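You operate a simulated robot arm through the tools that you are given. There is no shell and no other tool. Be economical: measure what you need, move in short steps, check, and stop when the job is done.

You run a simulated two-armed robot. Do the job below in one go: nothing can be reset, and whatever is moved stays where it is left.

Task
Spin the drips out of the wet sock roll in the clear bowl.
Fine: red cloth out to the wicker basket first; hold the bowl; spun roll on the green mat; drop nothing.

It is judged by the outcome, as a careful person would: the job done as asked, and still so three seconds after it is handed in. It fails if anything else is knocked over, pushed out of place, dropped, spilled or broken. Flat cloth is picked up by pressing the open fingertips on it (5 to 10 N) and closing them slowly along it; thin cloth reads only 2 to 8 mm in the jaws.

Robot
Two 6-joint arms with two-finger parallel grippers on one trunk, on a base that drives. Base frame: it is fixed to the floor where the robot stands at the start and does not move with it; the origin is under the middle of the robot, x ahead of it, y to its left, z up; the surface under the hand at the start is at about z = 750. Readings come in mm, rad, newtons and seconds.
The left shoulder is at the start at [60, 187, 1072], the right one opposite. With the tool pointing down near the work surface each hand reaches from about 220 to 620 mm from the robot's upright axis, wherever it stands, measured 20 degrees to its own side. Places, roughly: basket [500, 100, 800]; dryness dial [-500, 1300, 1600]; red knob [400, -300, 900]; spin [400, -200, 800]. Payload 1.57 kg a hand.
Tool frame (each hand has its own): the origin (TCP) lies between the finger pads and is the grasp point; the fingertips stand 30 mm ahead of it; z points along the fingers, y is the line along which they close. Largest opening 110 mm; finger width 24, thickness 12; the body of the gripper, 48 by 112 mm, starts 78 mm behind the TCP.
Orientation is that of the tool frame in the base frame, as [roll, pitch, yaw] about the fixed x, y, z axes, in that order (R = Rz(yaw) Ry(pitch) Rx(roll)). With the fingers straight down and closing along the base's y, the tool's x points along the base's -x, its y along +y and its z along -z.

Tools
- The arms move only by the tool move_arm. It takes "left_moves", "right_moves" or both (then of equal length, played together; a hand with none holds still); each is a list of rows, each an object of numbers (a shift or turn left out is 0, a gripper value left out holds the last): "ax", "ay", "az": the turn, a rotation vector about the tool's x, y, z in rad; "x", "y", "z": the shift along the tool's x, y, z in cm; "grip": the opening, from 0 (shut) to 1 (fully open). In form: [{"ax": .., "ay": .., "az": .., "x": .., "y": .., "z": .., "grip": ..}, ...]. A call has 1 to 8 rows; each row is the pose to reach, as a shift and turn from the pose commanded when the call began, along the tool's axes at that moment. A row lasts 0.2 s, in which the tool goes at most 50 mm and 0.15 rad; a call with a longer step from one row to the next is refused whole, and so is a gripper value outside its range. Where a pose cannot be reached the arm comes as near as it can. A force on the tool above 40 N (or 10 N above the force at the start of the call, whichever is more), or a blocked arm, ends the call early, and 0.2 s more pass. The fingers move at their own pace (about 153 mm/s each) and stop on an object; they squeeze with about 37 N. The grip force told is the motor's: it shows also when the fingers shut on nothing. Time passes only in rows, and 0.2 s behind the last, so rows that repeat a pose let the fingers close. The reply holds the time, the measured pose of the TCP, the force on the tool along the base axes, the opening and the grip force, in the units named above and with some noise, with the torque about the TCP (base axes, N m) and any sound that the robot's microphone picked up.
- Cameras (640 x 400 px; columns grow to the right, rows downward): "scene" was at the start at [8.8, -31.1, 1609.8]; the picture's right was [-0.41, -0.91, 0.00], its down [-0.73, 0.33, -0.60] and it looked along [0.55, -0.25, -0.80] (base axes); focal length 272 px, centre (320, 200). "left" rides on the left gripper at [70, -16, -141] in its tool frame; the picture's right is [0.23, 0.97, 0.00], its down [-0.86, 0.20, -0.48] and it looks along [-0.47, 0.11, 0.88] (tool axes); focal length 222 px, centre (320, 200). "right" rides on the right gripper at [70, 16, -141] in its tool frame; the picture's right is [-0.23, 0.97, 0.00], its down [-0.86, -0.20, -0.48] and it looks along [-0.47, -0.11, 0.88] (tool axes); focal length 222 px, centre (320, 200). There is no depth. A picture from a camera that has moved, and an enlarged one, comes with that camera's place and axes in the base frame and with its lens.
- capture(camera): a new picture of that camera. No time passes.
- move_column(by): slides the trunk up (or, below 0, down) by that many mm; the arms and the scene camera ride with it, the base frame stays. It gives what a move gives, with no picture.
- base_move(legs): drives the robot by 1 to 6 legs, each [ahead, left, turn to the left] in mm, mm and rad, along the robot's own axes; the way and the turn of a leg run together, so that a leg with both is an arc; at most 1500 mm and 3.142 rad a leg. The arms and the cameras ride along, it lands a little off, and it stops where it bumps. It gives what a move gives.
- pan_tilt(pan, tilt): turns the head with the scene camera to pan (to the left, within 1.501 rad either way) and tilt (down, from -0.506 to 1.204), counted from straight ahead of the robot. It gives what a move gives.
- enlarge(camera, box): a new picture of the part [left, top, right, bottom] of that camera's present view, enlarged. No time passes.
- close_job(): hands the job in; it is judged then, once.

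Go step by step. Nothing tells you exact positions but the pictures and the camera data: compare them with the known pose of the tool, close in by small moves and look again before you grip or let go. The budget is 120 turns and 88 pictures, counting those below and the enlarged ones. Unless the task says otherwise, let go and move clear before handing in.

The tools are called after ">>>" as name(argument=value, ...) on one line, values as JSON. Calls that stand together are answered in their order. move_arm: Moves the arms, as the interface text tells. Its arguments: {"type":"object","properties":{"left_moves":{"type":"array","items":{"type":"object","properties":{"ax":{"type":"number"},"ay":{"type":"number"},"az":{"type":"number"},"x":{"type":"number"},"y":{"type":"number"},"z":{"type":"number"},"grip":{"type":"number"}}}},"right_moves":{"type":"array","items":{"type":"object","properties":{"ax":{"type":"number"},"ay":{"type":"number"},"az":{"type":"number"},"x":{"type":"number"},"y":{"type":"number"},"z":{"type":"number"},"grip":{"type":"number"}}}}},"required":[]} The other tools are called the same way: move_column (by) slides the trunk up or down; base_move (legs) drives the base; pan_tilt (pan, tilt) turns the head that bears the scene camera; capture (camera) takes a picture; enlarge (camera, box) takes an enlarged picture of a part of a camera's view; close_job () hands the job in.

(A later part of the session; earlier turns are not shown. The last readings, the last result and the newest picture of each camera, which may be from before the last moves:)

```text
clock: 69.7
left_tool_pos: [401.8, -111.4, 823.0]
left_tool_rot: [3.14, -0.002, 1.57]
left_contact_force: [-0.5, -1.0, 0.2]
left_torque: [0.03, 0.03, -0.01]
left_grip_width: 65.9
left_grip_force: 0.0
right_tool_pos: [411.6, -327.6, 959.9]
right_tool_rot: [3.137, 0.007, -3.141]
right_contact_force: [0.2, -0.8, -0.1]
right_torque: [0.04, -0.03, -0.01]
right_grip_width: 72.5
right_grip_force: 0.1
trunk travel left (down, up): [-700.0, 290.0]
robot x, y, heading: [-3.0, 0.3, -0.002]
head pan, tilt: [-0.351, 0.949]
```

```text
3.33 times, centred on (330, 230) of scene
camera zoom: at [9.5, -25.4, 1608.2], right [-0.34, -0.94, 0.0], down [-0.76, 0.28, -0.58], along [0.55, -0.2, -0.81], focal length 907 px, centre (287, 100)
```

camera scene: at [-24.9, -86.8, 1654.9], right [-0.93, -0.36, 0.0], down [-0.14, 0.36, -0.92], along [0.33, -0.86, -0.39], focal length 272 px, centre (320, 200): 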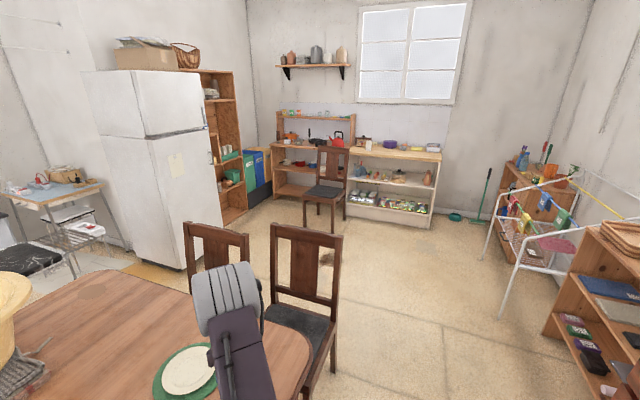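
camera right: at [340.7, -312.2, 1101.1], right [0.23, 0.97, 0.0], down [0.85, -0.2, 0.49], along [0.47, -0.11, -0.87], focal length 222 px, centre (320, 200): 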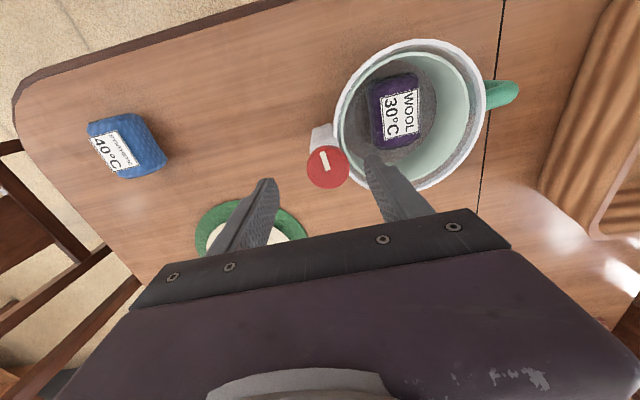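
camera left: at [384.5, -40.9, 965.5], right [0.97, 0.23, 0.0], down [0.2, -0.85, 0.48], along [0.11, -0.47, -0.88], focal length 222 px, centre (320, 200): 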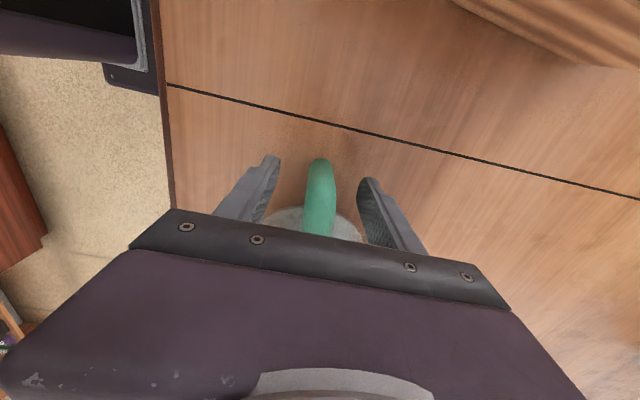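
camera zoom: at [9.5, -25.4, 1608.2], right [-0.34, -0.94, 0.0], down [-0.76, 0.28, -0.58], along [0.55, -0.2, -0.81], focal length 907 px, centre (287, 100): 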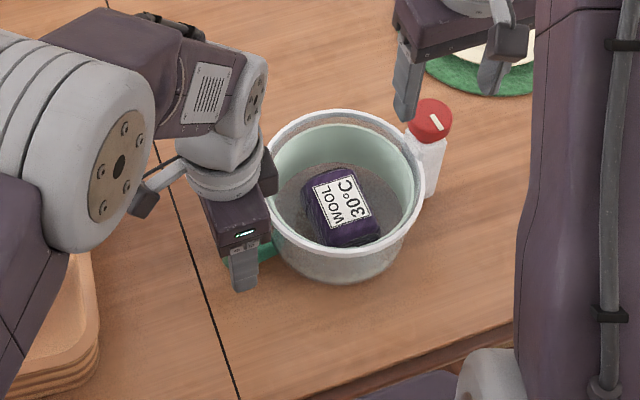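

The handle is centred between the fingers. I'll close gently on it.

>>> move_arm(left_moves=[{"grip": 0.45}, {"grip": 0.35}, {"grip": 0.28}, {"grip": 0.22}, {"grip": 0.16}, {"grip": 0.1}, {"grip": 0.1}])

>>> capture(camera="left")

>>> capture(camera="right")

```text
clock: 71.3
left_tool_pos: [401.1, -112.0, 823.6]
left_tool_rot: [-3.141, -0.001, 1.571]
left_contact_force: [0.8, -0.8, 0.2]
left_torque: [-0.07, 0.0, 0.0]
left_grip_width: 23.8
left_grip_force: 35.2
right_tool_pos: [412.0, -328.4, 959.1]
right_tool_rot: [3.138, 0.008, -3.141]
right_contact_force: [0.3, -0.1, 0.2]
right_torque: [-0.01, -0.04, -0.04]
right_grip_width: 72.6
right_grip_force: 0.0
trunk travel left (down, up): [-700.0, 290.0]
robot x, y, heading: [2.3, 3.0, 0.004]
head pan, tilt: [-0.351, 0.949]
```

```text
29 pictures are left
camera left: at [384.7, -40.9, 965.7], right [0.97, 0.23, 0.0], down [0.2, -0.85, 0.48], along [0.11, -0.47, -0.88], focal length 222 px, centre (320, 200)
```

left: 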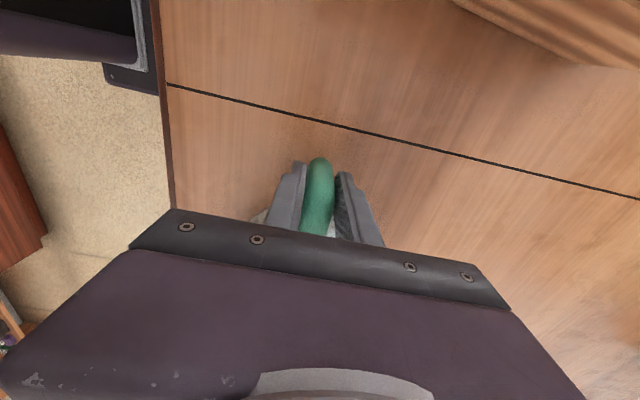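

```text
28 pictures are left
camera right: at [340.6, -312.1, 1101.1], right [0.23, 0.97, 0.0], down [0.85, -0.2, 0.49], along [0.47, -0.11, -0.87], focal length 222 px, centre (320, 200)
```

right: 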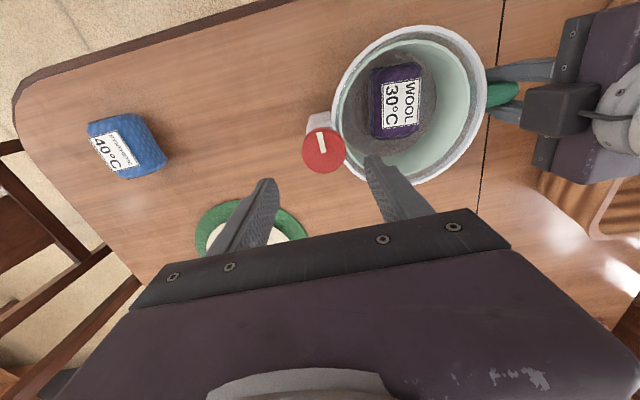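

The handle is held at 24 mm. The knob is now at about (401, -322), so I'll bring the right fingers down around it.

>>> move_arm(right_moves=[{"x": 1.1, "y": 0.6, "z": 2}, {"x": 1.1, "y": 0.6, "z": 4}, {"x": 1.1, "y": 0.6, "z": 5.4}, {"x": 1.1, "y": 0.6, "z": 5.4}])

>>> capture(camera="right")

>>> enlarge(camera="scene", box=[270, 150, 410, 270])

```text
clock: 72.3
left_tool_pos: [401.9, -111.2, 824.1]
left_tool_rot: [-3.142, 0.001, 1.571]
left_contact_force: [0.4, -0.2, 1.6]
left_torque: [-0.13, 0.05, -0.04]
left_grip_width: 23.8
left_grip_force: 35.7
right_tool_pos: [403.1, -321.2, 904.2]
right_tool_rot: [3.138, 0.01, 3.141]
right_contact_force: [0.2, -0.3, -0.6]
right_torque: [-0.02, 0.0, 0.0]
right_grip_width: 72.4
right_grip_force: 0.0
trunk travel left (down, up): [-700.0, 290.0]
robot x, y, heading: [-0.1, 0.7, 0.002]
head pan, tilt: [-0.351, 0.949]
```

```text
27 pictures are left
camera right: at [331.3, -305.5, 1046.8], right [0.23, 0.97, 0.0], down [0.85, -0.2, 0.49], along [0.47, -0.11, -0.87], focal length 222 px, centre (320, 200)
```

right: 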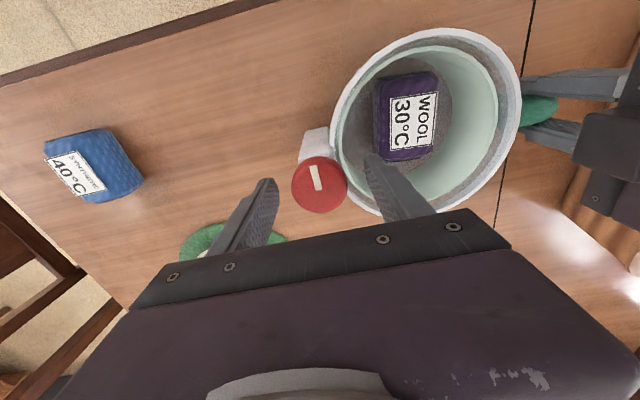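

```text
3.33 times, centred on (340, 210) of scene
camera zoom: at [9.6, -25.4, 1608.2], right [-0.34, -0.94, 0.0], down [-0.76, 0.28, -0.58], along [0.55, -0.2, -0.81], focal length 907 px, centre (253, 167)
```

zoom: 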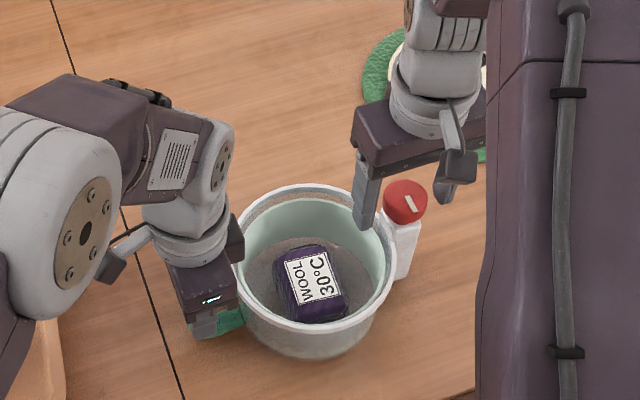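

The knob top is at (403, -323, 887). I'll drop 10 mm more and close on it.

>>> move_arm(right_moves=[{"z": 0.6, "y": -0.2}, {"z": 1.0, "y": -0.2}, {"z": 1.0, "y": -0.2, "grip": 0.5}, {"z": 1.0, "y": -0.2, "grip": 0.4}, {"z": 1.0, "y": -0.2, "grip": 0.3}, {"z": 1.0, "y": -0.2, "grip": 0.2}, {"z": 1.0, "y": -0.2, "grip": 0.2}])

>>> capture(camera="right")

```text
clock: 73.9
left_tool_pos: [402.4, -112.9, 823.7]
left_tool_rot: [3.14, 0.003, 1.571]
left_contact_force: [-1.5, -15.5, -0.7]
left_torque: [1.03, 0.09, -0.28]
left_grip_width: 23.7
left_grip_force: 36.4
right_tool_pos: [402.7, -322.0, 895.1]
right_tool_rot: [3.139, 0.007, -3.141]
right_contact_force: [1.5, 16.1, 0.5]
right_torque: [-0.01, -0.04, -0.01]
right_grip_width: 41.1
right_grip_force: 37.2
trunk travel left (down, up): [-700.0, 290.0]
robot x, y, heading: [-0.1, -1.3, -0.001]
head pan, tilt: [-0.351, 0.949]
```

```text
25 pictures are left
camera right: at [331.9, -306.9, 1036.8], right [0.23, 0.97, 0.01], down [0.85, -0.2, 0.48], along [0.47, -0.11, -0.88], focal length 222 px, centre (320, 200)
```

right: 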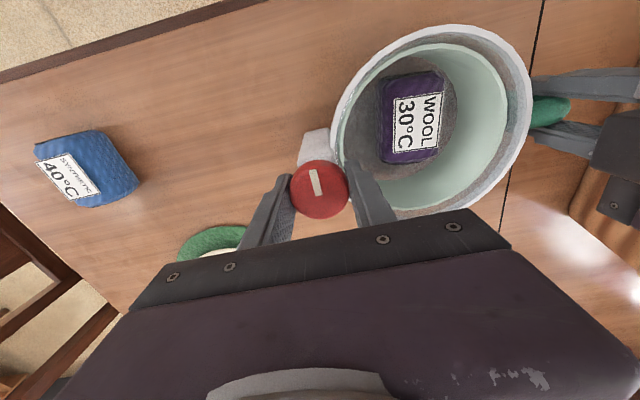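

The knob is gripped at 41 mm. I'll relax the side load a little and try a small clockwise turn.

>>> move_arm(right_moves=[{"y": 0.2}, {"y": 0.2, "az": 0.12}, {"y": 0.2, "az": 0.25}, {"y": 0.2, "az": 0.4}, {"y": 0.2, "az": 0.55}, {"y": 0.2, "az": 0.55}])

>>> capture(camera="right")

```text
clock: 75.3
left_tool_pos: [400.4, -109.3, 823.4]
left_tool_rot: [-3.137, -0.003, 1.57]
left_contact_force: [5.1, 27.9, 4.9]
left_torque: [-0.5, -0.45, -0.77]
left_grip_width: 24.1
left_grip_force: 35.9
right_tool_pos: [404.2, -322.3, 895.2]
right_tool_rot: [3.134, 0.01, 2.59]
right_contact_force: [-0.1, -31.0, 7.5]
right_torque: [-1.1, 0.3, 1.3]
right_grip_width: 43.4
right_grip_force: 37.3
trunk travel left (down, up): [-700.0, 290.0]
robot x, y, heading: [2.3, -4.0, -0.0]
head pan, tilt: [-0.351, 0.949]
```

```text
24 pictures are left
camera right: at [351.1, -272.0, 1037.8], right [0.7, 0.71, 0.01], down [0.62, -0.62, 0.49], along [0.35, -0.34, -0.87], focal length 222 px, centre (320, 200)
```

right: 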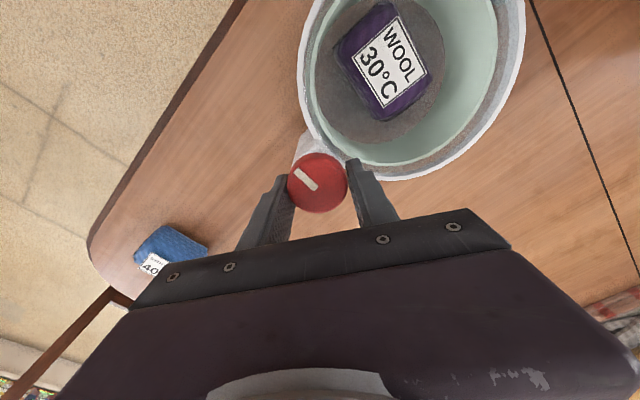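

Clockwise is blocked: the pads slipped and the pointer did not move. I'll turn back and try counter-clockwise.

>>> move_arm(right_moves=[{"x": -0.08, "y": -0.13, "az": -0.13}, {"x": -0.08, "y": -0.13, "az": -0.27}, {"x": -0.08, "y": -0.13, "az": -0.41}, {"x": -0.08, "y": -0.13, "az": -0.55}, {"x": -0.08, "y": -0.13, "az": -0.69}, {"x": -0.08, "y": -0.13, "az": -0.83}, {"x": -0.08, "y": -0.13, "az": -0.97}, {"x": -0.08, "y": -0.13, "az": -1.1}])

>>> capture(camera="right")

```text
clock: 77.1
left_tool_pos: [402.4, -114.4, 824.0]
left_tool_rot: [3.139, 0.008, 1.571]
left_contact_force: [-11.1, -30.2, 5.6]
left_torque: [0.19, 0.24, -0.78]
left_grip_width: 24.3
left_grip_force: 36.6
right_tool_pos: [403.7, -320.6, 894.1]
right_tool_rot: [3.14, 0.008, -2.594]
right_contact_force: [12.5, 30.4, -1.8]
right_torque: [0.82, -1.2, -1.6]
right_grip_width: 43.5
right_grip_force: 37.0
trunk travel left (down, up): [-700.0, 290.0]
robot x, y, heading: [-2.8, 3.0, 0.005]
head pan, tilt: [-0.351, 0.949]
```

```text
23 pictures are left
camera right: at [334.2, -343.9, 1036.3], right [-0.31, 0.95, 0.0], down [0.83, 0.27, 0.49], along [0.46, 0.15, -0.87], focal length 222 px, centre (320, 200)
```

right: 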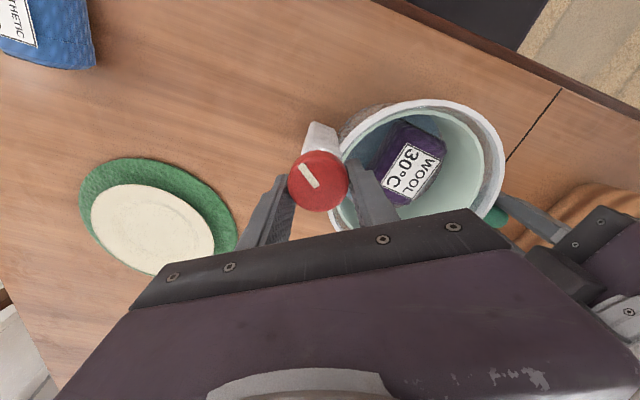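

Counter-clockwise turned the knob about 40°. I'll keep turning and watch whether the basket spins.

>>> move_arm(right_moves=[{"x": -0.13, "y": 0.1}, {"x": -0.13, "y": 0.1, "az": -0.14}, {"x": -0.13, "y": 0.1, "az": -0.28}, {"x": -0.13, "y": 0.1, "az": -0.42}, {"x": -0.13, "y": 0.1, "az": -0.56}, {"x": -0.13, "y": 0.1, "az": -0.7}, {"x": -0.13, "y": 0.1, "az": -0.7}])

>>> capture(camera="right")

```text
clock: 78.7
left_tool_pos: [402.4, -111.5, 824.2]
left_tool_rot: [-3.14, -0.001, 1.571]
left_contact_force: [-0.2, -14.2, -4.0]
left_torque: [1.08, -0.09, 0.01]
left_grip_width: 23.7
left_grip_force: 35.5
right_tool_pos: [405.3, -322.0, 894.6]
right_tool_rot: [-3.134, 0.005, -1.89]
right_contact_force: [-0.1, 14.1, 0.2]
right_torque: [0.64, 0.05, -0.15]
right_grip_width: 33.2
right_grip_force: 36.6
trunk travel left (down, up): [-700.0, 290.0]
robot x, y, heading: [-5.6, -1.0, 0.002]
head pan, tilt: [-0.351, 0.949]
```

```text
22 pictures are left
camera right: at [364.8, -382.8, 1036.5], right [-0.85, 0.52, -0.01], down [0.45, 0.75, 0.48], along [0.26, 0.41, -0.87], focal length 222 px, centre (320, 200)
```

right: 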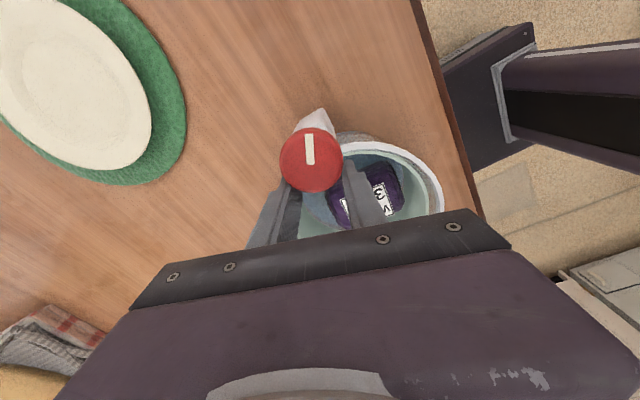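

The grip slid off-centre. I'll open, rise a little and look at the knob and at whether the basket is turning.

>>> move_arm(right_moves=[{"grip": 0.5}, {"grip": 0.65}, {"z": -2}, {"z": -4}, {"z": -4}])

>>> capture(camera="right")

>>> enlarge(camera="scene", box=[270, 150, 410, 270])

```text
clock: 79.9
left_tool_pos: [402.0, -112.0, 823.7]
left_tool_rot: [-3.141, 0.001, 1.571]
left_contact_force: [-0.4, 0.6, -4.0]
left_torque: [0.51, -0.05, 0.01]
left_grip_width: 23.8
left_grip_force: 36.0
right_tool_pos: [403.8, -322.1, 934.2]
right_tool_rot: [-3.134, 0.003, -1.892]
right_contact_force: [0.1, 1.0, 0.5]
right_torque: [0.0, -0.01, -0.01]
right_grip_width: 71.5
right_grip_force: 0.0
trunk travel left (down, up): [-700.0, 290.0]
robot x, y, heading: [1.7, 0.6, 0.002]
head pan, tilt: [-0.351, 0.949]
```

```text
21 pictures are left
camera right: at [364.8, -383.6, 1077.4], right [-0.85, 0.52, -0.01], down [0.46, 0.75, 0.48], along [0.26, 0.41, -0.87], focal length 222 px, centre (320, 200)
```

right: 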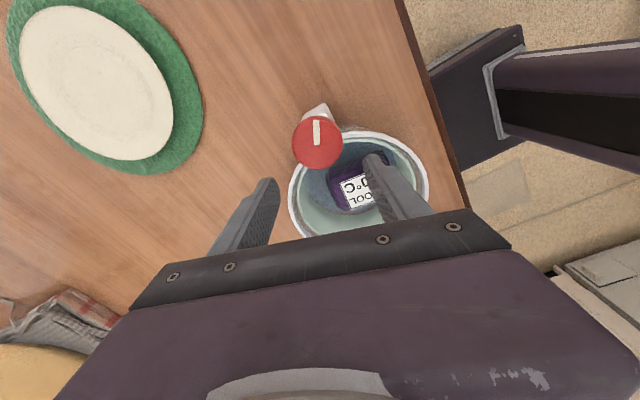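

```text
3.33 times, centred on (340, 210) of scene
camera zoom: at [10.5, -26.0, 1608.2], right [-0.34, -0.94, 0.0], down [-0.76, 0.28, -0.58], along [0.55, -0.2, -0.81], focal length 907 px, centre (253, 167)
```

zoom: 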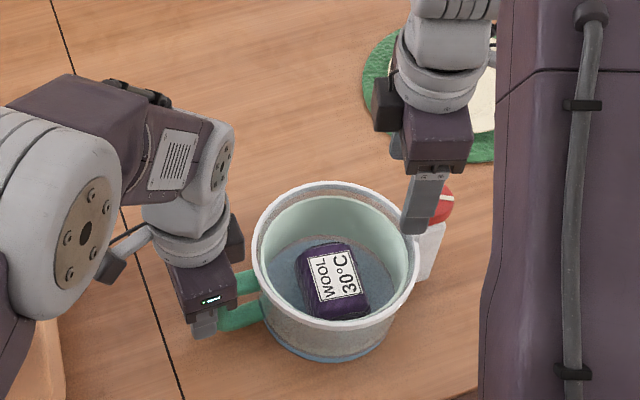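

There is now blue-tinted water at the bottom of the bowl, so the spin is working, but the bowl slid about 27 mm in the left grip. I'll re-grip the handle deeper and bring the right hand back over the knob.

>>> move_arm(left_moves=[{"grip": 0.4}, {"grip": 0.45}, {"grip": 0.45, "x": -1.2}, {"grip": 0.45, "x": -2.5}, {"grip": 0.35, "x": -2.5}, {"grip": 0.25, "x": -2.5}, {"grip": 0.1, "x": -2.5}, {"grip": 0.1, "x": -2.5}], right_moves=[{"az": 0.148, "x": 0.5, "z": -1}, {"az": 0.296, "x": 1, "z": -1}, {"az": 0.444, "x": 1.5, "z": -1}, {"az": 0.592, "x": 2, "z": -1}, {"az": 0.74, "x": 2.5, "z": -1}, {"az": 0.888, "x": 2.9, "y": -0.1, "z": -1}, {"az": 1.036, "x": 2.9, "y": -0.1, "z": -1}, {"az": 1.184, "x": 2.9, "y": -0.1, "z": -1}])

>>> capture(camera="right")

>>> enlarge(camera="scene", box=[270, 150, 410, 270])

```text
clock: 81.7
left_tool_pos: [403.0, -137.6, 823.7]
left_tool_rot: [3.14, -0.001, 1.571]
left_contact_force: [-1.5, -1.2, -0.1]
left_torque: [-0.08, 0.04, -0.2]
left_grip_width: 23.8
left_grip_force: 35.7
right_tool_pos: [395.7, -349.5, 944.4]
right_tool_rot: [3.14, 0.01, -3.079]
right_contact_force: [0.2, -0.3, 0.1]
right_torque: [0.02, 0.02, 0.01]
right_grip_width: 71.5
right_grip_force: 0.1
trunk travel left (down, up): [-700.0, 290.0]
robot x, y, heading: [0.4, -0.7, -0.005]
head pan, tilt: [-0.351, 0.949]
```

```text
19 pictures are left
camera right: at [323.1, -337.8, 1086.7], right [0.17, 0.99, 0.0], down [0.86, -0.15, 0.49], along [0.48, -0.08, -0.87], focal length 222 px, centre (320, 200)
```

right: 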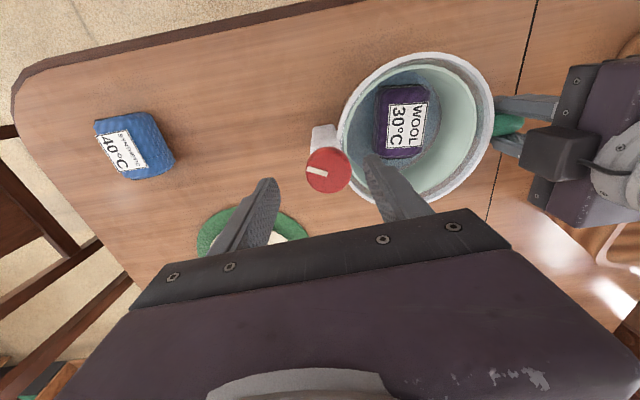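

```text
3.33 times, centred on (340, 210) of scene
camera zoom: at [9.5, -25.5, 1608.2], right [-0.34, -0.94, 0.0], down [-0.76, 0.28, -0.58], along [0.55, -0.2, -0.81], focal length 907 px, centre (253, 167)
```

zoom: 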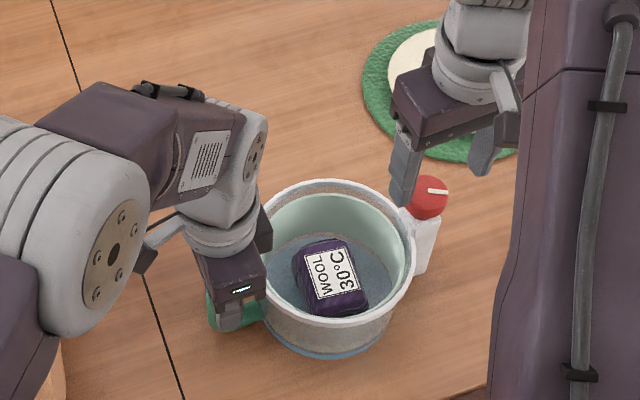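

The knob has turned about 50° and there's water below the basket. I'll re-grip the knob centred and keep turning counter-clockwise, more slowly.

>>> move_arm(right_moves=[{"x": -0.8, "y": 0.4, "z": 2}, {"x": -0.8, "y": 0.4, "z": 4}, {"x": -0.8, "y": 0.4, "z": 5}, {"x": -0.8, "y": 0.4, "z": 5, "grip": 0.5}, {"x": -0.8, "y": 0.4, "z": 5, "grip": 0.4}, {"x": -0.8, "y": 0.4, "z": 5, "grip": 0.3}, {"x": -0.8, "y": 0.4, "z": 5, "grip": 0.2}, {"x": -0.8, "y": 0.4, "z": 5, "grip": 0.2}])

>>> move_arm(right_moves=[{"az": -0.08}, {"az": -0.16}, {"az": -0.24}, {"az": -0.32}, {"az": -0.4}, {"az": -0.48}, {"az": -0.56}, {"az": -0.64}])

>>> capture(camera="right")

```text
clock: 83.5
left_tool_pos: [402.9, -139.7, 824.8]
left_tool_rot: [3.138, 0.005, 1.572]
left_contact_force: [-0.8, -25.5, 4.1]
left_torque: [0.56, 0.13, -0.12]
left_grip_width: 23.8
left_grip_force: 35.6
right_tool_pos: [403.8, -345.5, 893.4]
right_tool_rot: [3.136, 0.005, -3.074]
right_contact_force: [0.7, 26.7, -2.9]
right_torque: [0.2, -0.01, -0.06]
right_grip_width: 40.3
right_grip_force: 37.2
trunk travel left (down, up): [-700.0, 290.0]
robot x, y, heading: [2.3, 1.2, 0.002]
head pan, tilt: [-0.351, 0.949]
```

```text
clock: 85.3
left_tool_pos: [402.3, -138.1, 823.6]
left_tool_rot: [3.141, 0.0, 1.571]
left_contact_force: [-10.2, -29.9, 4.2]
left_torque: [0.16, -0.01, -0.8]
left_grip_width: 24.2
left_grip_force: 35.9
right_tool_pos: [405.2, -343.8, 893.8]
right_tool_rot: [-3.138, 0.011, -2.44]
right_contact_force: [9.9, 31.0, -4.2]
right_torque: [0.83, -0.75, -1.54]
right_grip_width: 45.4
right_grip_force: 36.7
trunk travel left (down, up): [-700.0, 290.0]
robot x, y, heading: [0.2, -0.1, -0.002]
head pan, tilt: [-0.351, 0.949]
```

```text
17 pictures are left
camera right: at [338.8, -377.4, 1036.3], right [-0.46, 0.89, 0.0], down [0.78, 0.4, 0.49], along [0.43, 0.22, -0.87], focal length 222 px, centre (320, 200)
```

right: 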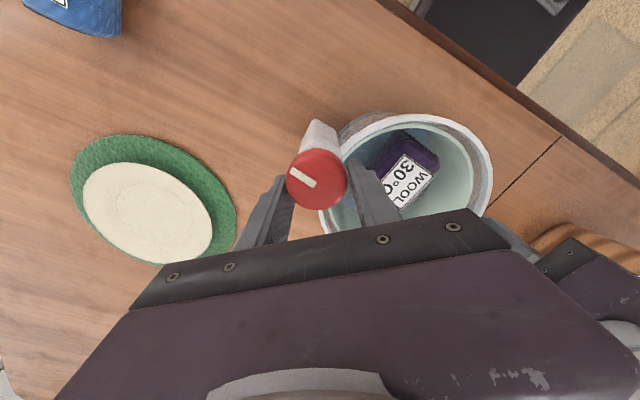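

The knob moved about 20° more before the pads slipped. I'll relieve the side load and continue, then check the bowl.

>>> move_arm(right_moves=[{"x": -0.17, "y": 0.11}, {"x": -0.17, "y": 0.11}, {"x": -0.17, "y": 0.11, "az": -0.08}, {"x": -0.17, "y": 0.11, "az": -0.16}, {"x": -0.17, "y": 0.11, "az": -0.24}, {"x": -0.17, "y": 0.11, "az": -0.32}, {"x": -0.17, "y": 0.11, "az": -0.4}, {"x": -0.17, "y": 0.11, "az": -0.48}])

>>> capture(camera="right")

>>> enlarge(camera="scene", box=[270, 150, 410, 270])

```text
clock: 87.1
left_tool_pos: [403.0, -138.0, 824.0]
left_tool_rot: [3.139, 0.0, 1.571]
left_contact_force: [-3.7, -29.8, 5.1]
left_torque: [-0.08, -0.29, -0.43]
left_grip_width: 23.9
left_grip_force: 35.9
right_tool_pos: [404.6, -341.4, 894.1]
right_tool_rot: [-3.138, 0.008, -1.953]
right_contact_force: [3.9, 30.5, -6.9]
right_torque: [1.01, 0.01, -0.38]
right_grip_width: 35.2
right_grip_force: 37.0
trunk travel left (down, up): [-700.0, 290.0]
robot x, y, heading: [0.6, 0.7, -0.001]
head pan, tilt: [-0.351, 0.949]
```

```text
16 pictures are left
camera right: at [361.1, -401.0, 1036.4], right [-0.82, 0.58, 0.0], down [0.5, 0.72, 0.48], along [0.28, 0.39, -0.87], focal length 222 px, centre (320, 200)
```

right: 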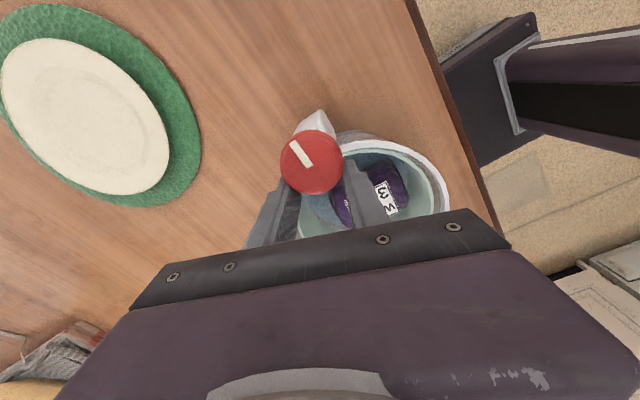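

```text
3.33 times, centred on (340, 210) of scene
camera zoom: at [9.8, -25.5, 1608.2], right [-0.34, -0.94, 0.0], down [-0.76, 0.28, -0.58], along [0.55, -0.2, -0.81], focal length 907 px, centre (253, 167)
```

zoom: 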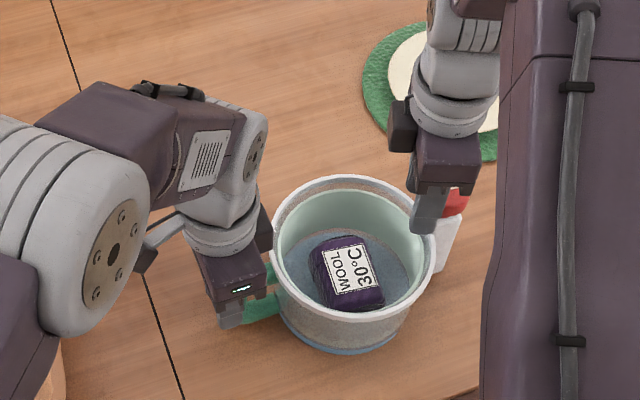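

There's water in the bowl and the knob has turned roughly 85° in total, but the bowl creeps away each time. I'll release the knob, re-grip the handle deeper, and pull the bowl back to its place.

>>> move_arm(left_moves=[{"grip": 0.1}, {"grip": 0.1}, {"grip": 0.1}, {"grip": 0.4}, {"grip": 0.45, "x": -1}, {"grip": 0.45, "x": -2.2}, {"grip": 0.25, "x": -2.2}, {"grip": 0.1, "x": -2.2}], right_moves=[{"grip": 0.5}, {"grip": 0.65}, {"z": -3}, {"z": -5, "az": 0.14}, {"z": -5, "az": 0.28}, {"z": -5, "az": 0.42}, {"z": -5, "az": 0.56}, {"z": -5, "az": 0.7}])

>>> move_arm(left_moves=[{"grip": 0.1}, {"x": 1}, {"x": 2}, {"x": 3}, {"x": 3.5}], right_moves=[{"az": 0.12}, {"az": 0.24}, {"az": 0.36}, {"az": 0.48}, {"az": 0.48}])

>>> capture(camera="right")

```text
clock: 88.9
left_tool_pos: [401.0, -159.9, 823.9]
left_tool_rot: [-3.14, 0.001, 1.571]
left_contact_force: [-1.8, -0.1, 0.5]
left_torque: [-0.12, 0.11, -0.19]
left_grip_width: 24.1
left_grip_force: 35.5
right_tool_pos: [403.9, -343.0, 944.9]
right_tool_rot: [-3.139, 0.008, -2.659]
right_contact_force: [-1.0, 0.6, -0.1]
right_torque: [0.0, -0.01, -0.02]
right_grip_width: 71.2
right_grip_force: 0.1
trunk travel left (down, up): [-700.0, 290.0]
robot x, y, heading: [-0.7, 2.2, -0.001]
head pan, tilt: [-0.351, 0.949]
```

```text
clock: 90.1
left_tool_pos: [401.9, -124.9, 823.5]
left_tool_rot: [-3.14, 0.001, 1.57]
left_contact_force: [-0.3, -0.2, 0.5]
left_torque: [0.14, -0.03, -0.04]
left_grip_width: 23.6
left_grip_force: 35.8
right_tool_pos: [403.4, -342.4, 943.4]
right_tool_rot: [3.139, 0.008, -3.137]
right_contact_force: [-0.7, 0.6, 0.1]
right_torque: [-0.04, -0.01, -0.01]
right_grip_width: 71.5
right_grip_force: 0.0
trunk travel left (down, up): [-700.0, 290.0]
robot x, y, heading: [-2.5, -1.4, 0.001]
head pan, tilt: [-0.351, 0.949]
```

```text
14 pictures are left
camera right: at [332.6, -327.5, 1086.8], right [0.22, 0.97, 0.0], down [0.85, -0.2, 0.49], along [0.47, -0.1, -0.87], focal length 222 px, centre (320, 200)
```

right: 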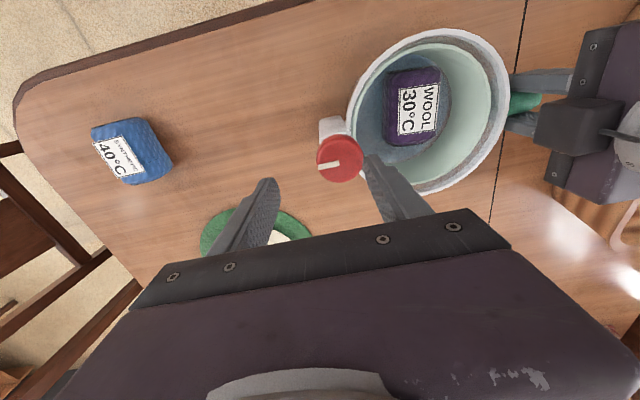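

The bowl is back in place with a deeper hold, and the knob is at (402, -322). I'll make another stroke, pre-rotating clockwise while open.

>>> move_arm(right_moves=[{"y": 1.1, "az": 0.13}, {"y": 2.2, "az": 0.26, "z": 2}, {"y": 2.2, "az": 0.39, "z": 4}, {"y": 2.2, "az": 0.5, "z": 4.9}, {"y": 2.2, "az": 0.5, "z": 4.9, "grip": 0.45}, {"y": 2.2, "az": 0.5, "z": 4.9, "grip": 0.3}, {"y": 2.2, "az": 0.5, "z": 4.9, "grip": 0.2}, {"y": 2.2, "az": 0.5, "z": 4.9, "grip": 0.2}])

>>> move_arm(right_moves=[{"az": -0.13}, {"az": -0.26}, {"az": -0.39}, {"az": -0.52}, {"az": -0.65}, {"az": -0.78}, {"az": -0.91}, {"az": -1.04}])

>>> capture(camera="right")

```text
clock: 91.9
left_tool_pos: [402.0, -122.4, 824.5]
left_tool_rot: [-3.139, -0.004, 1.571]
left_contact_force: [4.7, 30.6, 1.1]
left_torque: [-0.3, -0.1, 0.1]
left_grip_width: 23.9
left_grip_force: 35.9
right_tool_pos: [405.7, -323.0, 895.5]
right_tool_rot: [3.137, 0.009, 2.65]
right_contact_force: [-3.9, -30.0, 2.2]
right_torque: [-1.35, 0.15, 0.77]
right_grip_width: 43.3
right_grip_force: 37.2
trunk travel left (down, up): [-700.0, 290.0]
robot x, y, heading: [-0.1, -0.8, 0.001]
head pan, tilt: [-0.351, 0.949]
```

```text
clock: 93.7
left_tool_pos: [400.6, -125.1, 823.3]
left_tool_rot: [-3.137, -0.003, 1.572]
left_contact_force: [-5.9, 31.8, -0.2]
left_torque: [-0.05, -0.1, 0.33]
left_grip_width: 24.0
left_grip_force: 36.2
right_tool_pos: [404.5, -321.1, 895.7]
right_tool_rot: [-3.136, 0.013, -2.597]
right_contact_force: [5.7, -35.0, 10.5]
right_torque: [-1.1, -0.49, -1.36]
right_grip_width: 43.2
right_grip_force: 37.0
trunk travel left (down, up): [-700.0, 290.0]
robot x, y, heading: [-1.7, -1.3, 0.004]
head pan, tilt: [-0.351, 0.949]
```

```text
13 pictures are left
camera right: at [334.1, -344.1, 1037.6], right [-0.31, 0.95, 0.0], down [0.83, 0.27, 0.49], along [0.47, 0.15, -0.87], focal length 222 px, centre (320, 200)
```

right: 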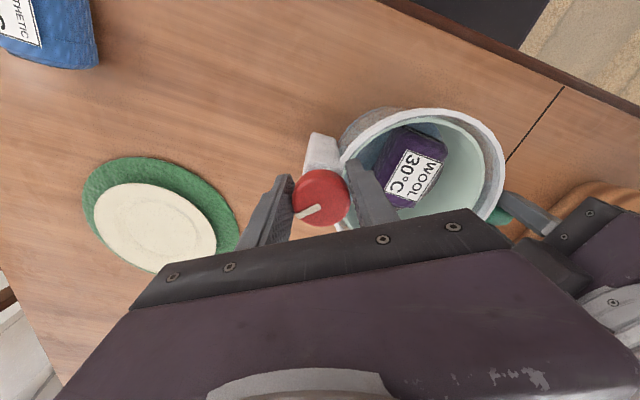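

The knob turned another 45° or so with no end stop. I'll release, rise and inspect the bowl's water and the roll closely.

>>> move_arm(right_moves=[{"grip": 0.5}, {"grip": 0.65}, {"z": -3}, {"z": -5, "az": 0.14}, {"z": -5, "az": 0.28}, {"z": -5, "az": 0.42}, {"z": -5, "az": 0.56}, {"z": -5, "az": 0.7}])

>>> enlarge(camera="right", box=[290, 0, 550, 220])

>>> enlarge(camera="scene", box=[290, 170, 400, 260])

```text
clock: 95.5
left_tool_pos: [401.5, -127.4, 824.3]
left_tool_rot: [3.14, 0.002, 1.571]
left_contact_force: [3.8, -3.8, 9.6]
left_torque: [-0.93, -0.05, 0.33]
left_grip_width: 23.8
left_grip_force: 36.0
right_tool_pos: [403.2, -320.1, 945.0]
right_tool_rot: [3.139, 0.009, 2.984]
right_contact_force: [-0.1, 0.5, 0.3]
right_torque: [0.02, -0.04, 0.02]
right_grip_width: 71.4
right_grip_force: 0.0
trunk travel left (down, up): [-700.0, 290.0]
robot x, y, heading: [0.8, 0.6, -0.002]
head pan, tilt: [-0.351, 0.949]
```

```text
1.82 times, centred on (420, 110) of right
camera zoom: at [335.2, -294.1, 1087.3], right [0.38, 0.93, 0.01], down [0.81, -0.33, 0.48], along [0.45, -0.18, -0.87], focal length 404 px, centre (138, 364)
```

zoom: 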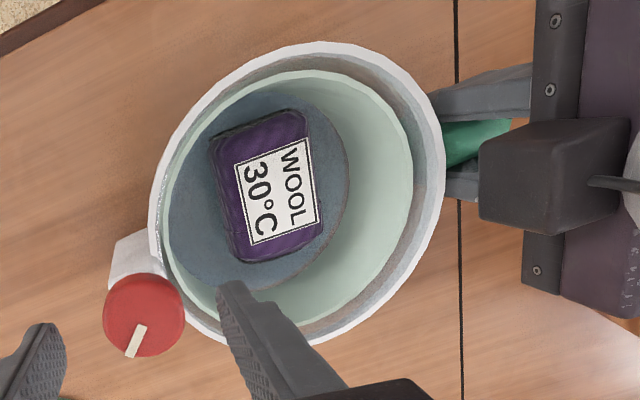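

```text
4.44 times, centred on (345, 215) of scene
camera zoom: at [9.4, -25.6, 1608.3], right [-0.34, -0.94, 0.0], down [-0.76, 0.28, -0.58], along [0.55, -0.2, -0.81], focal length 1209 px, centre (209, 133)
```

zoom: 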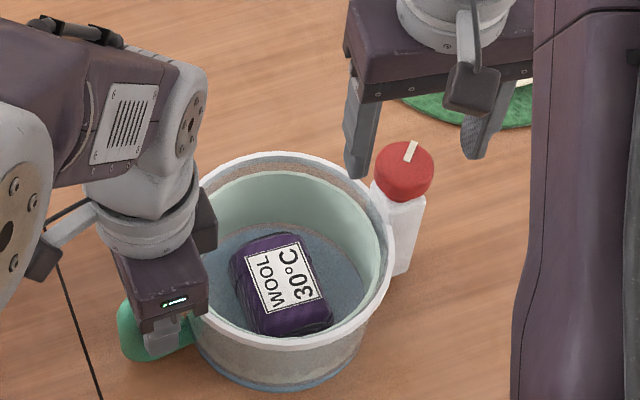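

The roll is clearly being spun, with water under the basket and the bowl held at its place. I'll crank several more strokes to be sure, opening and rotating back around the knob without lifting.

>>> move_arm(right_moves=[{"x": -0.5, "y": 0.1, "az": 0.14}, {"x": -0.5, "y": 0.1, "az": 0.28, "z": 2}, {"x": -0.5, "y": 0.1, "az": 0.4, "z": 4}, {"x": -0.5, "y": 0.1, "az": 0.4, "z": 5}, {"x": -0.5, "y": 0.1, "az": 0.4, "z": 5, "grip": 0.45}, {"x": -0.5, "y": 0.1, "az": 0.4, "z": 5, "grip": 0.3}, {"x": -0.5, "y": 0.1, "az": 0.4, "z": 5, "grip": 0.2}, {"x": -0.5, "y": 0.1, "az": 0.4, "z": 5, "grip": 0.2}])

>>> move_arm(right_moves=[{"az": -0.145}, {"az": -0.29}, {"az": -0.435}, {"az": -0.58}, {"az": -0.725}, {"az": -0.87}, {"az": -1.015}, {"az": -1.16}])

>>> capture(camera="right")

```text
clock: 97.3
left_tool_pos: [403.3, -126.1, 824.6]
left_tool_rot: [-3.141, 0.002, 1.57]
left_contact_force: [2.7, -8.0, 10.9]
left_torque: [0.04, 0.05, 0.09]
left_grip_width: 23.8
left_grip_force: 35.9
right_tool_pos: [407.7, -319.0, 895.0]
right_tool_rot: [3.134, 0.005, 2.588]
right_contact_force: [1.1, 7.0, 0.9]
right_torque: [0.04, -0.15, 0.13]
right_grip_width: 44.3
right_grip_force: 37.2
trunk travel left (down, up): [-700.0, 290.0]
robot x, y, heading: [1.7, 3.6, -0.001]
head pan, tilt: [-0.351, 0.949]
```

```text
clock: 99.1
left_tool_pos: [401.0, -125.5, 823.0]
left_tool_rot: [-3.14, -0.004, 1.571]
left_contact_force: [-6.0, 0.8, 8.9]
left_torque: [-0.85, -0.23, 0.45]
left_grip_width: 23.8
left_grip_force: 36.5
right_tool_pos: [409.6, -320.6, 896.2]
right_tool_rot: [-3.137, 0.01, -2.534]
right_contact_force: [2.8, -4.6, 0.9]
right_torque: [-0.16, 0.22, -1.13]
right_grip_width: 43.8
right_grip_force: 37.1
trunk travel left (down, up): [-700.0, 290.0]
robot x, y, heading: [-0.7, -2.4, -0.001]
head pan, tilt: [-0.351, 0.949]
```

```text
10 pictures are left
camera right: at [339.7, -347.6, 1038.0], right [-0.37, 0.93, 0.0], down [0.81, 0.32, 0.49], along [0.46, 0.18, -0.87], focal length 222 px, centre (320, 200)
```

right: 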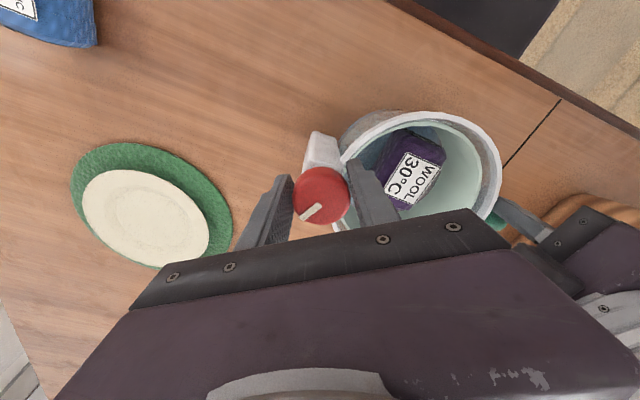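

That stroke moved the knob only about 14°, so it may have reached its counter-clockwise end. I'll turn it back clockwise to test its travel.

>>> move_arm(right_moves=[{"az": 0.145}, {"az": 0.29}, {"az": 0.435}, {"az": 0.58}, {"az": 0.725}, {"az": 0.87}, {"az": 1.015}, {"az": 1.16}])

>>> capture(camera="right")

```text
clock: 100.9
left_tool_pos: [402.3, -127.5, 826.1]
left_tool_rot: [3.136, 0.007, 1.573]
left_contact_force: [9.4, -22.5, 2.3]
left_torque: [0.63, 0.7, 0.26]
left_grip_width: 24.0
left_grip_force: 35.4
right_tool_pos: [406.1, -318.6, 895.9]
right_tool_rot: [3.137, -0.002, 2.588]
right_contact_force: [-12.7, 24.4, 3.0]
right_torque: [0.79, 0.42, 1.56]
right_grip_width: 44.6
right_grip_force: 37.0
trunk travel left (down, up): [-700.0, 290.0]
robot x, y, heading: [-2.5, -0.5, -0.004]
head pan, tilt: [-0.351, 0.949]
```

```text
9 pictures are left
camera right: at [354.9, -269.4, 1037.8], right [0.71, 0.71, 0.01], down [0.62, -0.62, 0.48], along [0.34, -0.33, -0.88], focal length 222 px, centre (320, 200)
```

right: 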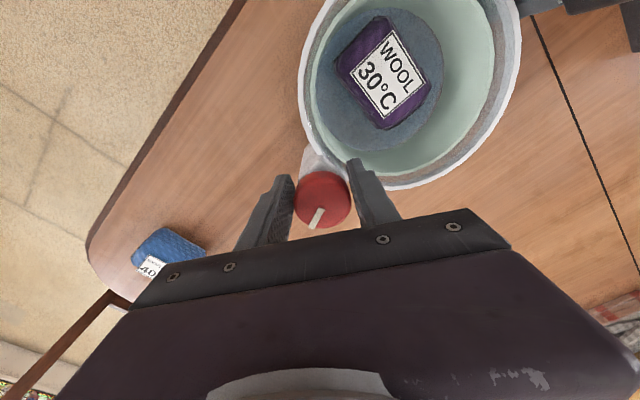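

The knob turns both ways with friction and no hard stop, and the water is out under the basket. I'll give one last counter-clockwise stroke so it ends in the spun position, then release and rise.

>>> move_arm(right_moves=[{"az": -0.145}, {"az": -0.29}, {"az": -0.435}, {"az": -0.58}, {"az": -0.725}, {"az": -0.87}, {"az": -1.015}, {"az": -1.16}])

>>> move_arm(right_moves=[{"grip": 0.45}, {"grip": 0.65}, {"z": -3}, {"z": -6}, {"z": -6, "az": 0.14}, {"z": -6, "az": 0.28}, {"z": -6, "az": 0.42}, {"z": -6, "az": 0.55}])

>>> enlarge(camera="right", box=[250, 0, 570, 220])

```text
clock: 102.7
left_tool_pos: [400.1, -122.5, 822.2]
left_tool_rot: [-3.134, -0.009, 1.571]
left_contact_force: [-5.1, 23.2, -1.4]
left_torque: [-0.3, -0.77, 0.33]
left_grip_width: 24.5
left_grip_force: 35.7
right_tool_pos: [411.3, -321.6, 897.3]
right_tool_rot: [-3.131, 0.015, -2.537]
right_contact_force: [5.4, -28.6, 15.6]
right_torque: [0.34, 0.4, -1.11]
right_grip_width: 41.9
right_grip_force: 36.9
trunk travel left (down, up): [-700.0, 290.0]
robot x, y, heading: [1.6, 0.6, -0.003]
head pan, tilt: [-0.351, 0.949]
```

```text
clock: 104.5
left_tool_pos: [402.1, -126.9, 822.7]
left_tool_rot: [3.141, 0.0, 1.57]
left_contact_force: [-0.3, 0.6, -2.7]
left_torque: [0.38, 0.05, 0.03]
left_grip_width: 24.5
left_grip_force: 35.5
right_tool_pos: [409.2, -320.0, 954.2]
right_tool_rot: [3.138, 0.009, -3.087]
right_contact_force: [-0.3, -0.3, 0.1]
right_torque: [0.04, 0.02, -0.01]
right_grip_width: 71.8
right_grip_force: 0.0
trunk travel left (down, up): [-700.0, 290.0]
robot x, y, heading: [0.3, -1.2, 0.0]
head pan, tilt: [-0.351, 0.949]
```

```text
1.82 times, centred on (410, 110) of right
camera zoom: at [337.2, -308.4, 1097.3], right [0.17, 0.98, 0.0], down [0.86, -0.16, 0.49], along [0.48, -0.08, -0.87], focal length 404 px, centre (156, 364)
```

zoom: 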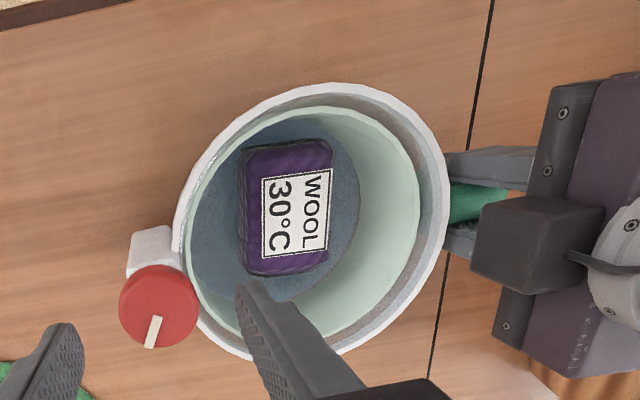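

The water looks deeper blue with each stroke, so more cranking helps. I'll do two more strokes in this block.

>>> move_arm(right_moves=[{"x": -0.3, "az": 0.14}, {"x": -0.3, "az": 0.28, "z": 2}, {"x": -0.3, "az": 0.42, "z": 4}, {"x": -0.3, "az": 0.55, "z": 6}, {"x": -0.3, "az": 0.55, "z": 6, "grip": 0.45}, {"x": -0.3, "az": 0.55, "z": 6, "grip": 0.3}, {"x": -0.3, "az": 0.55, "z": 6, "grip": 0.2}, {"x": -0.3, "az": 0.55, "z": 6, "grip": 0.2}])

>>> move_arm(right_moves=[{"az": -0.145}, {"az": -0.29}, {"az": -0.435}, {"az": -0.58}, {"az": -0.725}, {"az": -0.87}, {"az": -1.015}, {"az": -1.16}])

>>> move_arm(right_moves=[{"grip": 0.45}, {"grip": 0.65}, {"az": 0.145}, {"az": 0.29}, {"az": 0.435}, {"az": 0.58}, {"az": 0.725}, {"az": 0.87}])

>>> move_arm(right_moves=[{"az": 0.145}, {"az": 0.29}, {"az": 0.29, "grip": 0.45}, {"az": 0.29, "grip": 0.3}, {"az": 0.29, "grip": 0.2}, {"az": 0.29, "grip": 0.2}])

>>> move_arm(right_moves=[{"az": -0.145}, {"az": -0.29}, {"az": -0.435}, {"az": -0.58}, {"az": -0.725}, {"az": -0.87}, {"az": -1.015}, {"az": -1.16}])

```text
clock: 106.3
left_tool_pos: [402.4, -126.3, 826.3]
left_tool_rot: [3.141, 0.0, 1.574]
left_contact_force: [0.8, -0.3, -1.5]
left_torque: [0.22, 0.09, 0.2]
left_grip_width: 24.0
left_grip_force: 35.7
right_tool_pos: [412.5, -320.8, 896.1]
right_tool_rot: [3.134, 0.005, 2.647]
right_contact_force: [-0.9, 1.7, 0.0]
right_torque: [-0.02, -0.08, -0.15]
right_grip_width: 43.9
right_grip_force: 37.2
trunk travel left (down, up): [-700.0, 290.0]
robot x, y, heading: [2.8, 0.8, -0.001]
head pan, tilt: [-0.351, 0.949]
```

```text
clock: 108.1
left_tool_pos: [401.7, -125.3, 824.0]
left_tool_rot: [-3.141, -0.003, 1.573]
left_contact_force: [-3.0, 6.6, 1.2]
left_torque: [-0.67, -0.47, 0.56]
left_grip_width: 24.1
left_grip_force: 35.7
right_tool_pos: [411.7, -320.1, 896.8]
right_tool_rot: [-3.135, 0.009, -2.475]
right_contact_force: [2.9, -6.8, -2.3]
right_torque: [-0.31, 0.2, -1.07]
right_grip_width: 44.7
right_grip_force: 36.8
trunk travel left (down, up): [-700.0, 290.0]
robot x, y, heading: [-0.1, 2.1, 0.001]
head pan, tilt: [-0.351, 0.949]
```

```text
clock: 109.9
left_tool_pos: [402.5, -126.1, 823.6]
left_tool_rot: [-3.141, 0.0, 1.571]
left_contact_force: [0.8, 0.2, -3.3]
left_torque: [0.35, 0.01, 0.01]
left_grip_width: 23.9
left_grip_force: 36.3
right_tool_pos: [412.4, -319.7, 895.3]
right_tool_rot: [3.136, 0.008, 2.936]
right_contact_force: [-0.8, 0.1, 0.1]
right_torque: [0.02, -0.01, -0.02]
right_grip_width: 71.4
right_grip_force: 0.1
trunk travel left (down, up): [-700.0, 290.0]
robot x, y, heading: [1.3, 3.5, -0.0]
head pan, tilt: [-0.351, 0.949]
```

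```text
clock: 111.3
left_tool_pos: [402.3, -124.4, 823.7]
left_tool_rot: [-3.139, -0.004, 1.572]
left_contact_force: [5.6, 25.1, -2.1]
left_torque: [-0.7, 0.0, 0.3]
left_grip_width: 24.1
left_grip_force: 36.0
right_tool_pos: [412.3, -321.4, 895.7]
right_tool_rot: [3.135, 0.007, 2.65]
right_contact_force: [-5.6, -25.0, 0.9]
right_torque: [-1.11, 0.39, 0.98]
right_grip_width: 43.6
right_grip_force: 37.0
trunk travel left (down, up): [-700.0, 290.0]
robot x, y, heading: [2.3, 0.9, -0.001]
head pan, tilt: [-0.351, 0.949]
```

```text
clock: 113.1
left_tool_pos: [401.5, -125.4, 823.3]
left_tool_rot: [-3.138, -0.006, 1.572]
left_contact_force: [-6.4, 24.8, -9.2]
left_torque: [0.19, -0.26, 0.23]
left_grip_width: 24.6
left_grip_force: 36.4
right_tool_pos: [413.7, -321.6, 896.4]
right_tool_rot: [-3.134, 0.013, -2.475]
right_contact_force: [6.1, -28.2, 16.1]
right_torque: [0.37, 0.05, -1.08]
right_grip_width: 41.6
right_grip_force: 37.1
trunk travel left (down, up): [-700.0, 290.0]
robot x, y, heading: [2.5, 0.1, 0.003]
head pan, tilt: [-0.351, 0.949]
```

Two more strokes are done. I'll release, rise and look.

>>> move_arm(right_moves=[{"grip": 0.45}, {"grip": 0.65}, {"z": -3}, {"z": -6}, {"z": -6, "az": 0.14}, {"z": -6, "az": 0.28}, {"z": -6, "az": 0.42}, {"z": -6, "az": 0.55}])

>>> enlarge(camera="right", box=[250, 0, 570, 220])

```text
clock: 114.9
left_tool_pos: [401.3, -126.9, 823.9]
left_tool_rot: [3.141, 0.001, 1.572]
left_contact_force: [0.3, -0.5, -3.1]
left_torque: [0.34, 0.02, 0.0]
left_grip_width: 23.7
left_grip_force: 35.6
right_tool_pos: [412.1, -321.1, 955.6]
right_tool_rot: [3.139, 0.008, -3.029]
right_contact_force: [-0.1, 0.2, -0.6]
right_torque: [-0.01, 0.0, -0.02]
right_grip_width: 71.8
right_grip_force: 0.1
trunk travel left (down, up): [-700.0, 290.0]
robot x, y, heading: [-1.3, 1.2, -0.001]
head pan, tilt: [-0.351, 0.949]
```

```text
1.82 times, centred on (410, 110) of right
camera zoom: at [339.4, -312.6, 1097.7], right [0.12, 0.99, 0.0], down [0.87, -0.1, 0.49], along [0.48, -0.05, -0.87], focal length 404 px, centre (156, 364)
```

zoom: 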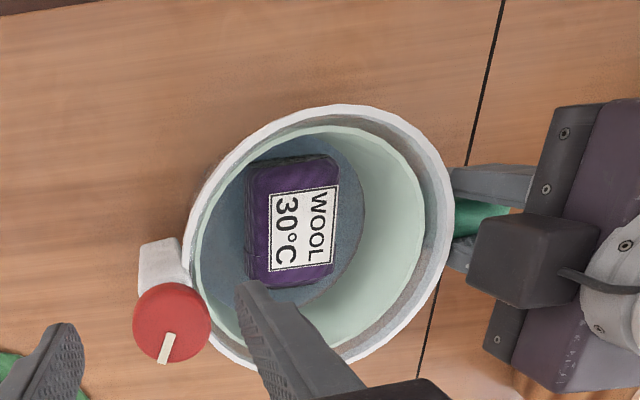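

The pointer hasn't moved past about 150° in the last two strokes, so the knob is at its end stop and the spin is complete. I'll release the handle with the left hand and move it clear.

>>> move_arm(left_moves=[{"grip": 0.35}, {"grip": 0.5}, {"grip": 0.5, "z": -3}, {"grip": 0.5, "z": -7}, {"grip": 0.5, "z": -11}, {"grip": 0.5, "z": -15}, {"grip": 0.5, "z": -19}, {"grip": 0.5, "z": -23}])

>>> move_arm(left_moves=[{"x": 4, "z": -2}, {"x": 8, "z": -4}, {"x": 12, "z": -6}, {"x": 16.5, "z": -6}, {"x": 21, "z": -6}, {"x": 25.5, "z": -6}, {"x": 30, "z": -6}, {"x": 30, "z": -6}], right_moves=[{}, {}, {"y": 2, "az": 0.05}, {"y": 5, "az": 0.1}, {"y": 8, "az": 0.1}, {"y": 9.75, "x": -0.1, "az": 0.1, "grip": 0.7}, {"y": 9.75, "x": -0.1, "az": 0.1}, {"y": 9.75, "x": -0.1, "az": 0.1}])

>>> capture(camera="right")

```text
clock: 116.7
left_tool_pos: [400.2, -125.8, 1055.0]
left_tool_rot: [3.14, 0.001, 1.57]
left_contact_force: [0.2, 0.2, 0.4]
left_torque: [0.01, -0.01, 0.0]
left_grip_width: 55.4
left_grip_force: 0.1
right_tool_pos: [411.6, -319.6, 955.8]
right_tool_rot: [3.138, 0.007, -3.026]
right_contact_force: [0.7, -0.6, 0.8]
right_torque: [-0.04, -0.01, 0.01]
right_grip_width: 71.7
right_grip_force: 0.1
trunk travel left (down, up): [-700.0, 290.0]
robot x, y, heading: [-0.1, -1.4, 0.002]
head pan, tilt: [-0.351, 0.949]
```

```text
clock: 118.5
left_tool_pos: [401.4, 174.9, 1116.5]
left_tool_rot: [3.141, -0.002, 1.57]
left_contact_force: [-0.6, -0.1, 0.3]
left_torque: [-0.01, 0.02, 0.0]
left_grip_width: 55.0
left_grip_force: 0.1
right_tool_pos: [399.9, -224.9, 956.3]
right_tool_rot: [3.138, 0.007, -3.125]
right_contact_force: [-0.1, 0.4, 0.2]
right_torque: [0.02, 0.02, 0.0]
right_grip_width: 77.0
right_grip_force: 0.0
trunk travel left (down, up): [-700.0, 290.0]
robot x, y, heading: [-2.3, 1.2, -0.002]
head pan, tilt: [-0.351, 0.949]
```

```text
6 pictures are left
camera right: at [328.9, -209.8, 1098.7], right [0.21, 0.98, 0.01], down [0.85, -0.19, 0.49], along [0.47, -0.1, -0.87], focal length 222 px, centre (320, 200)
```

right: 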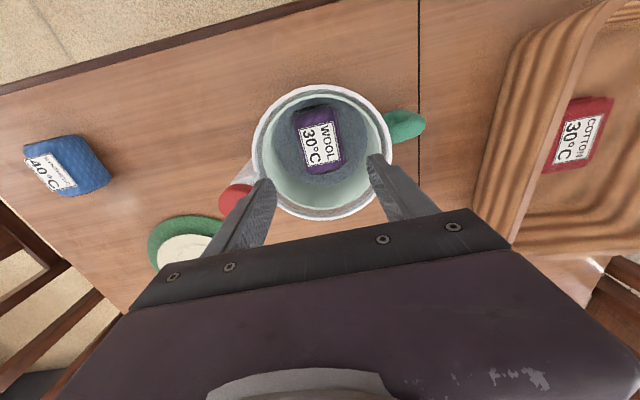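

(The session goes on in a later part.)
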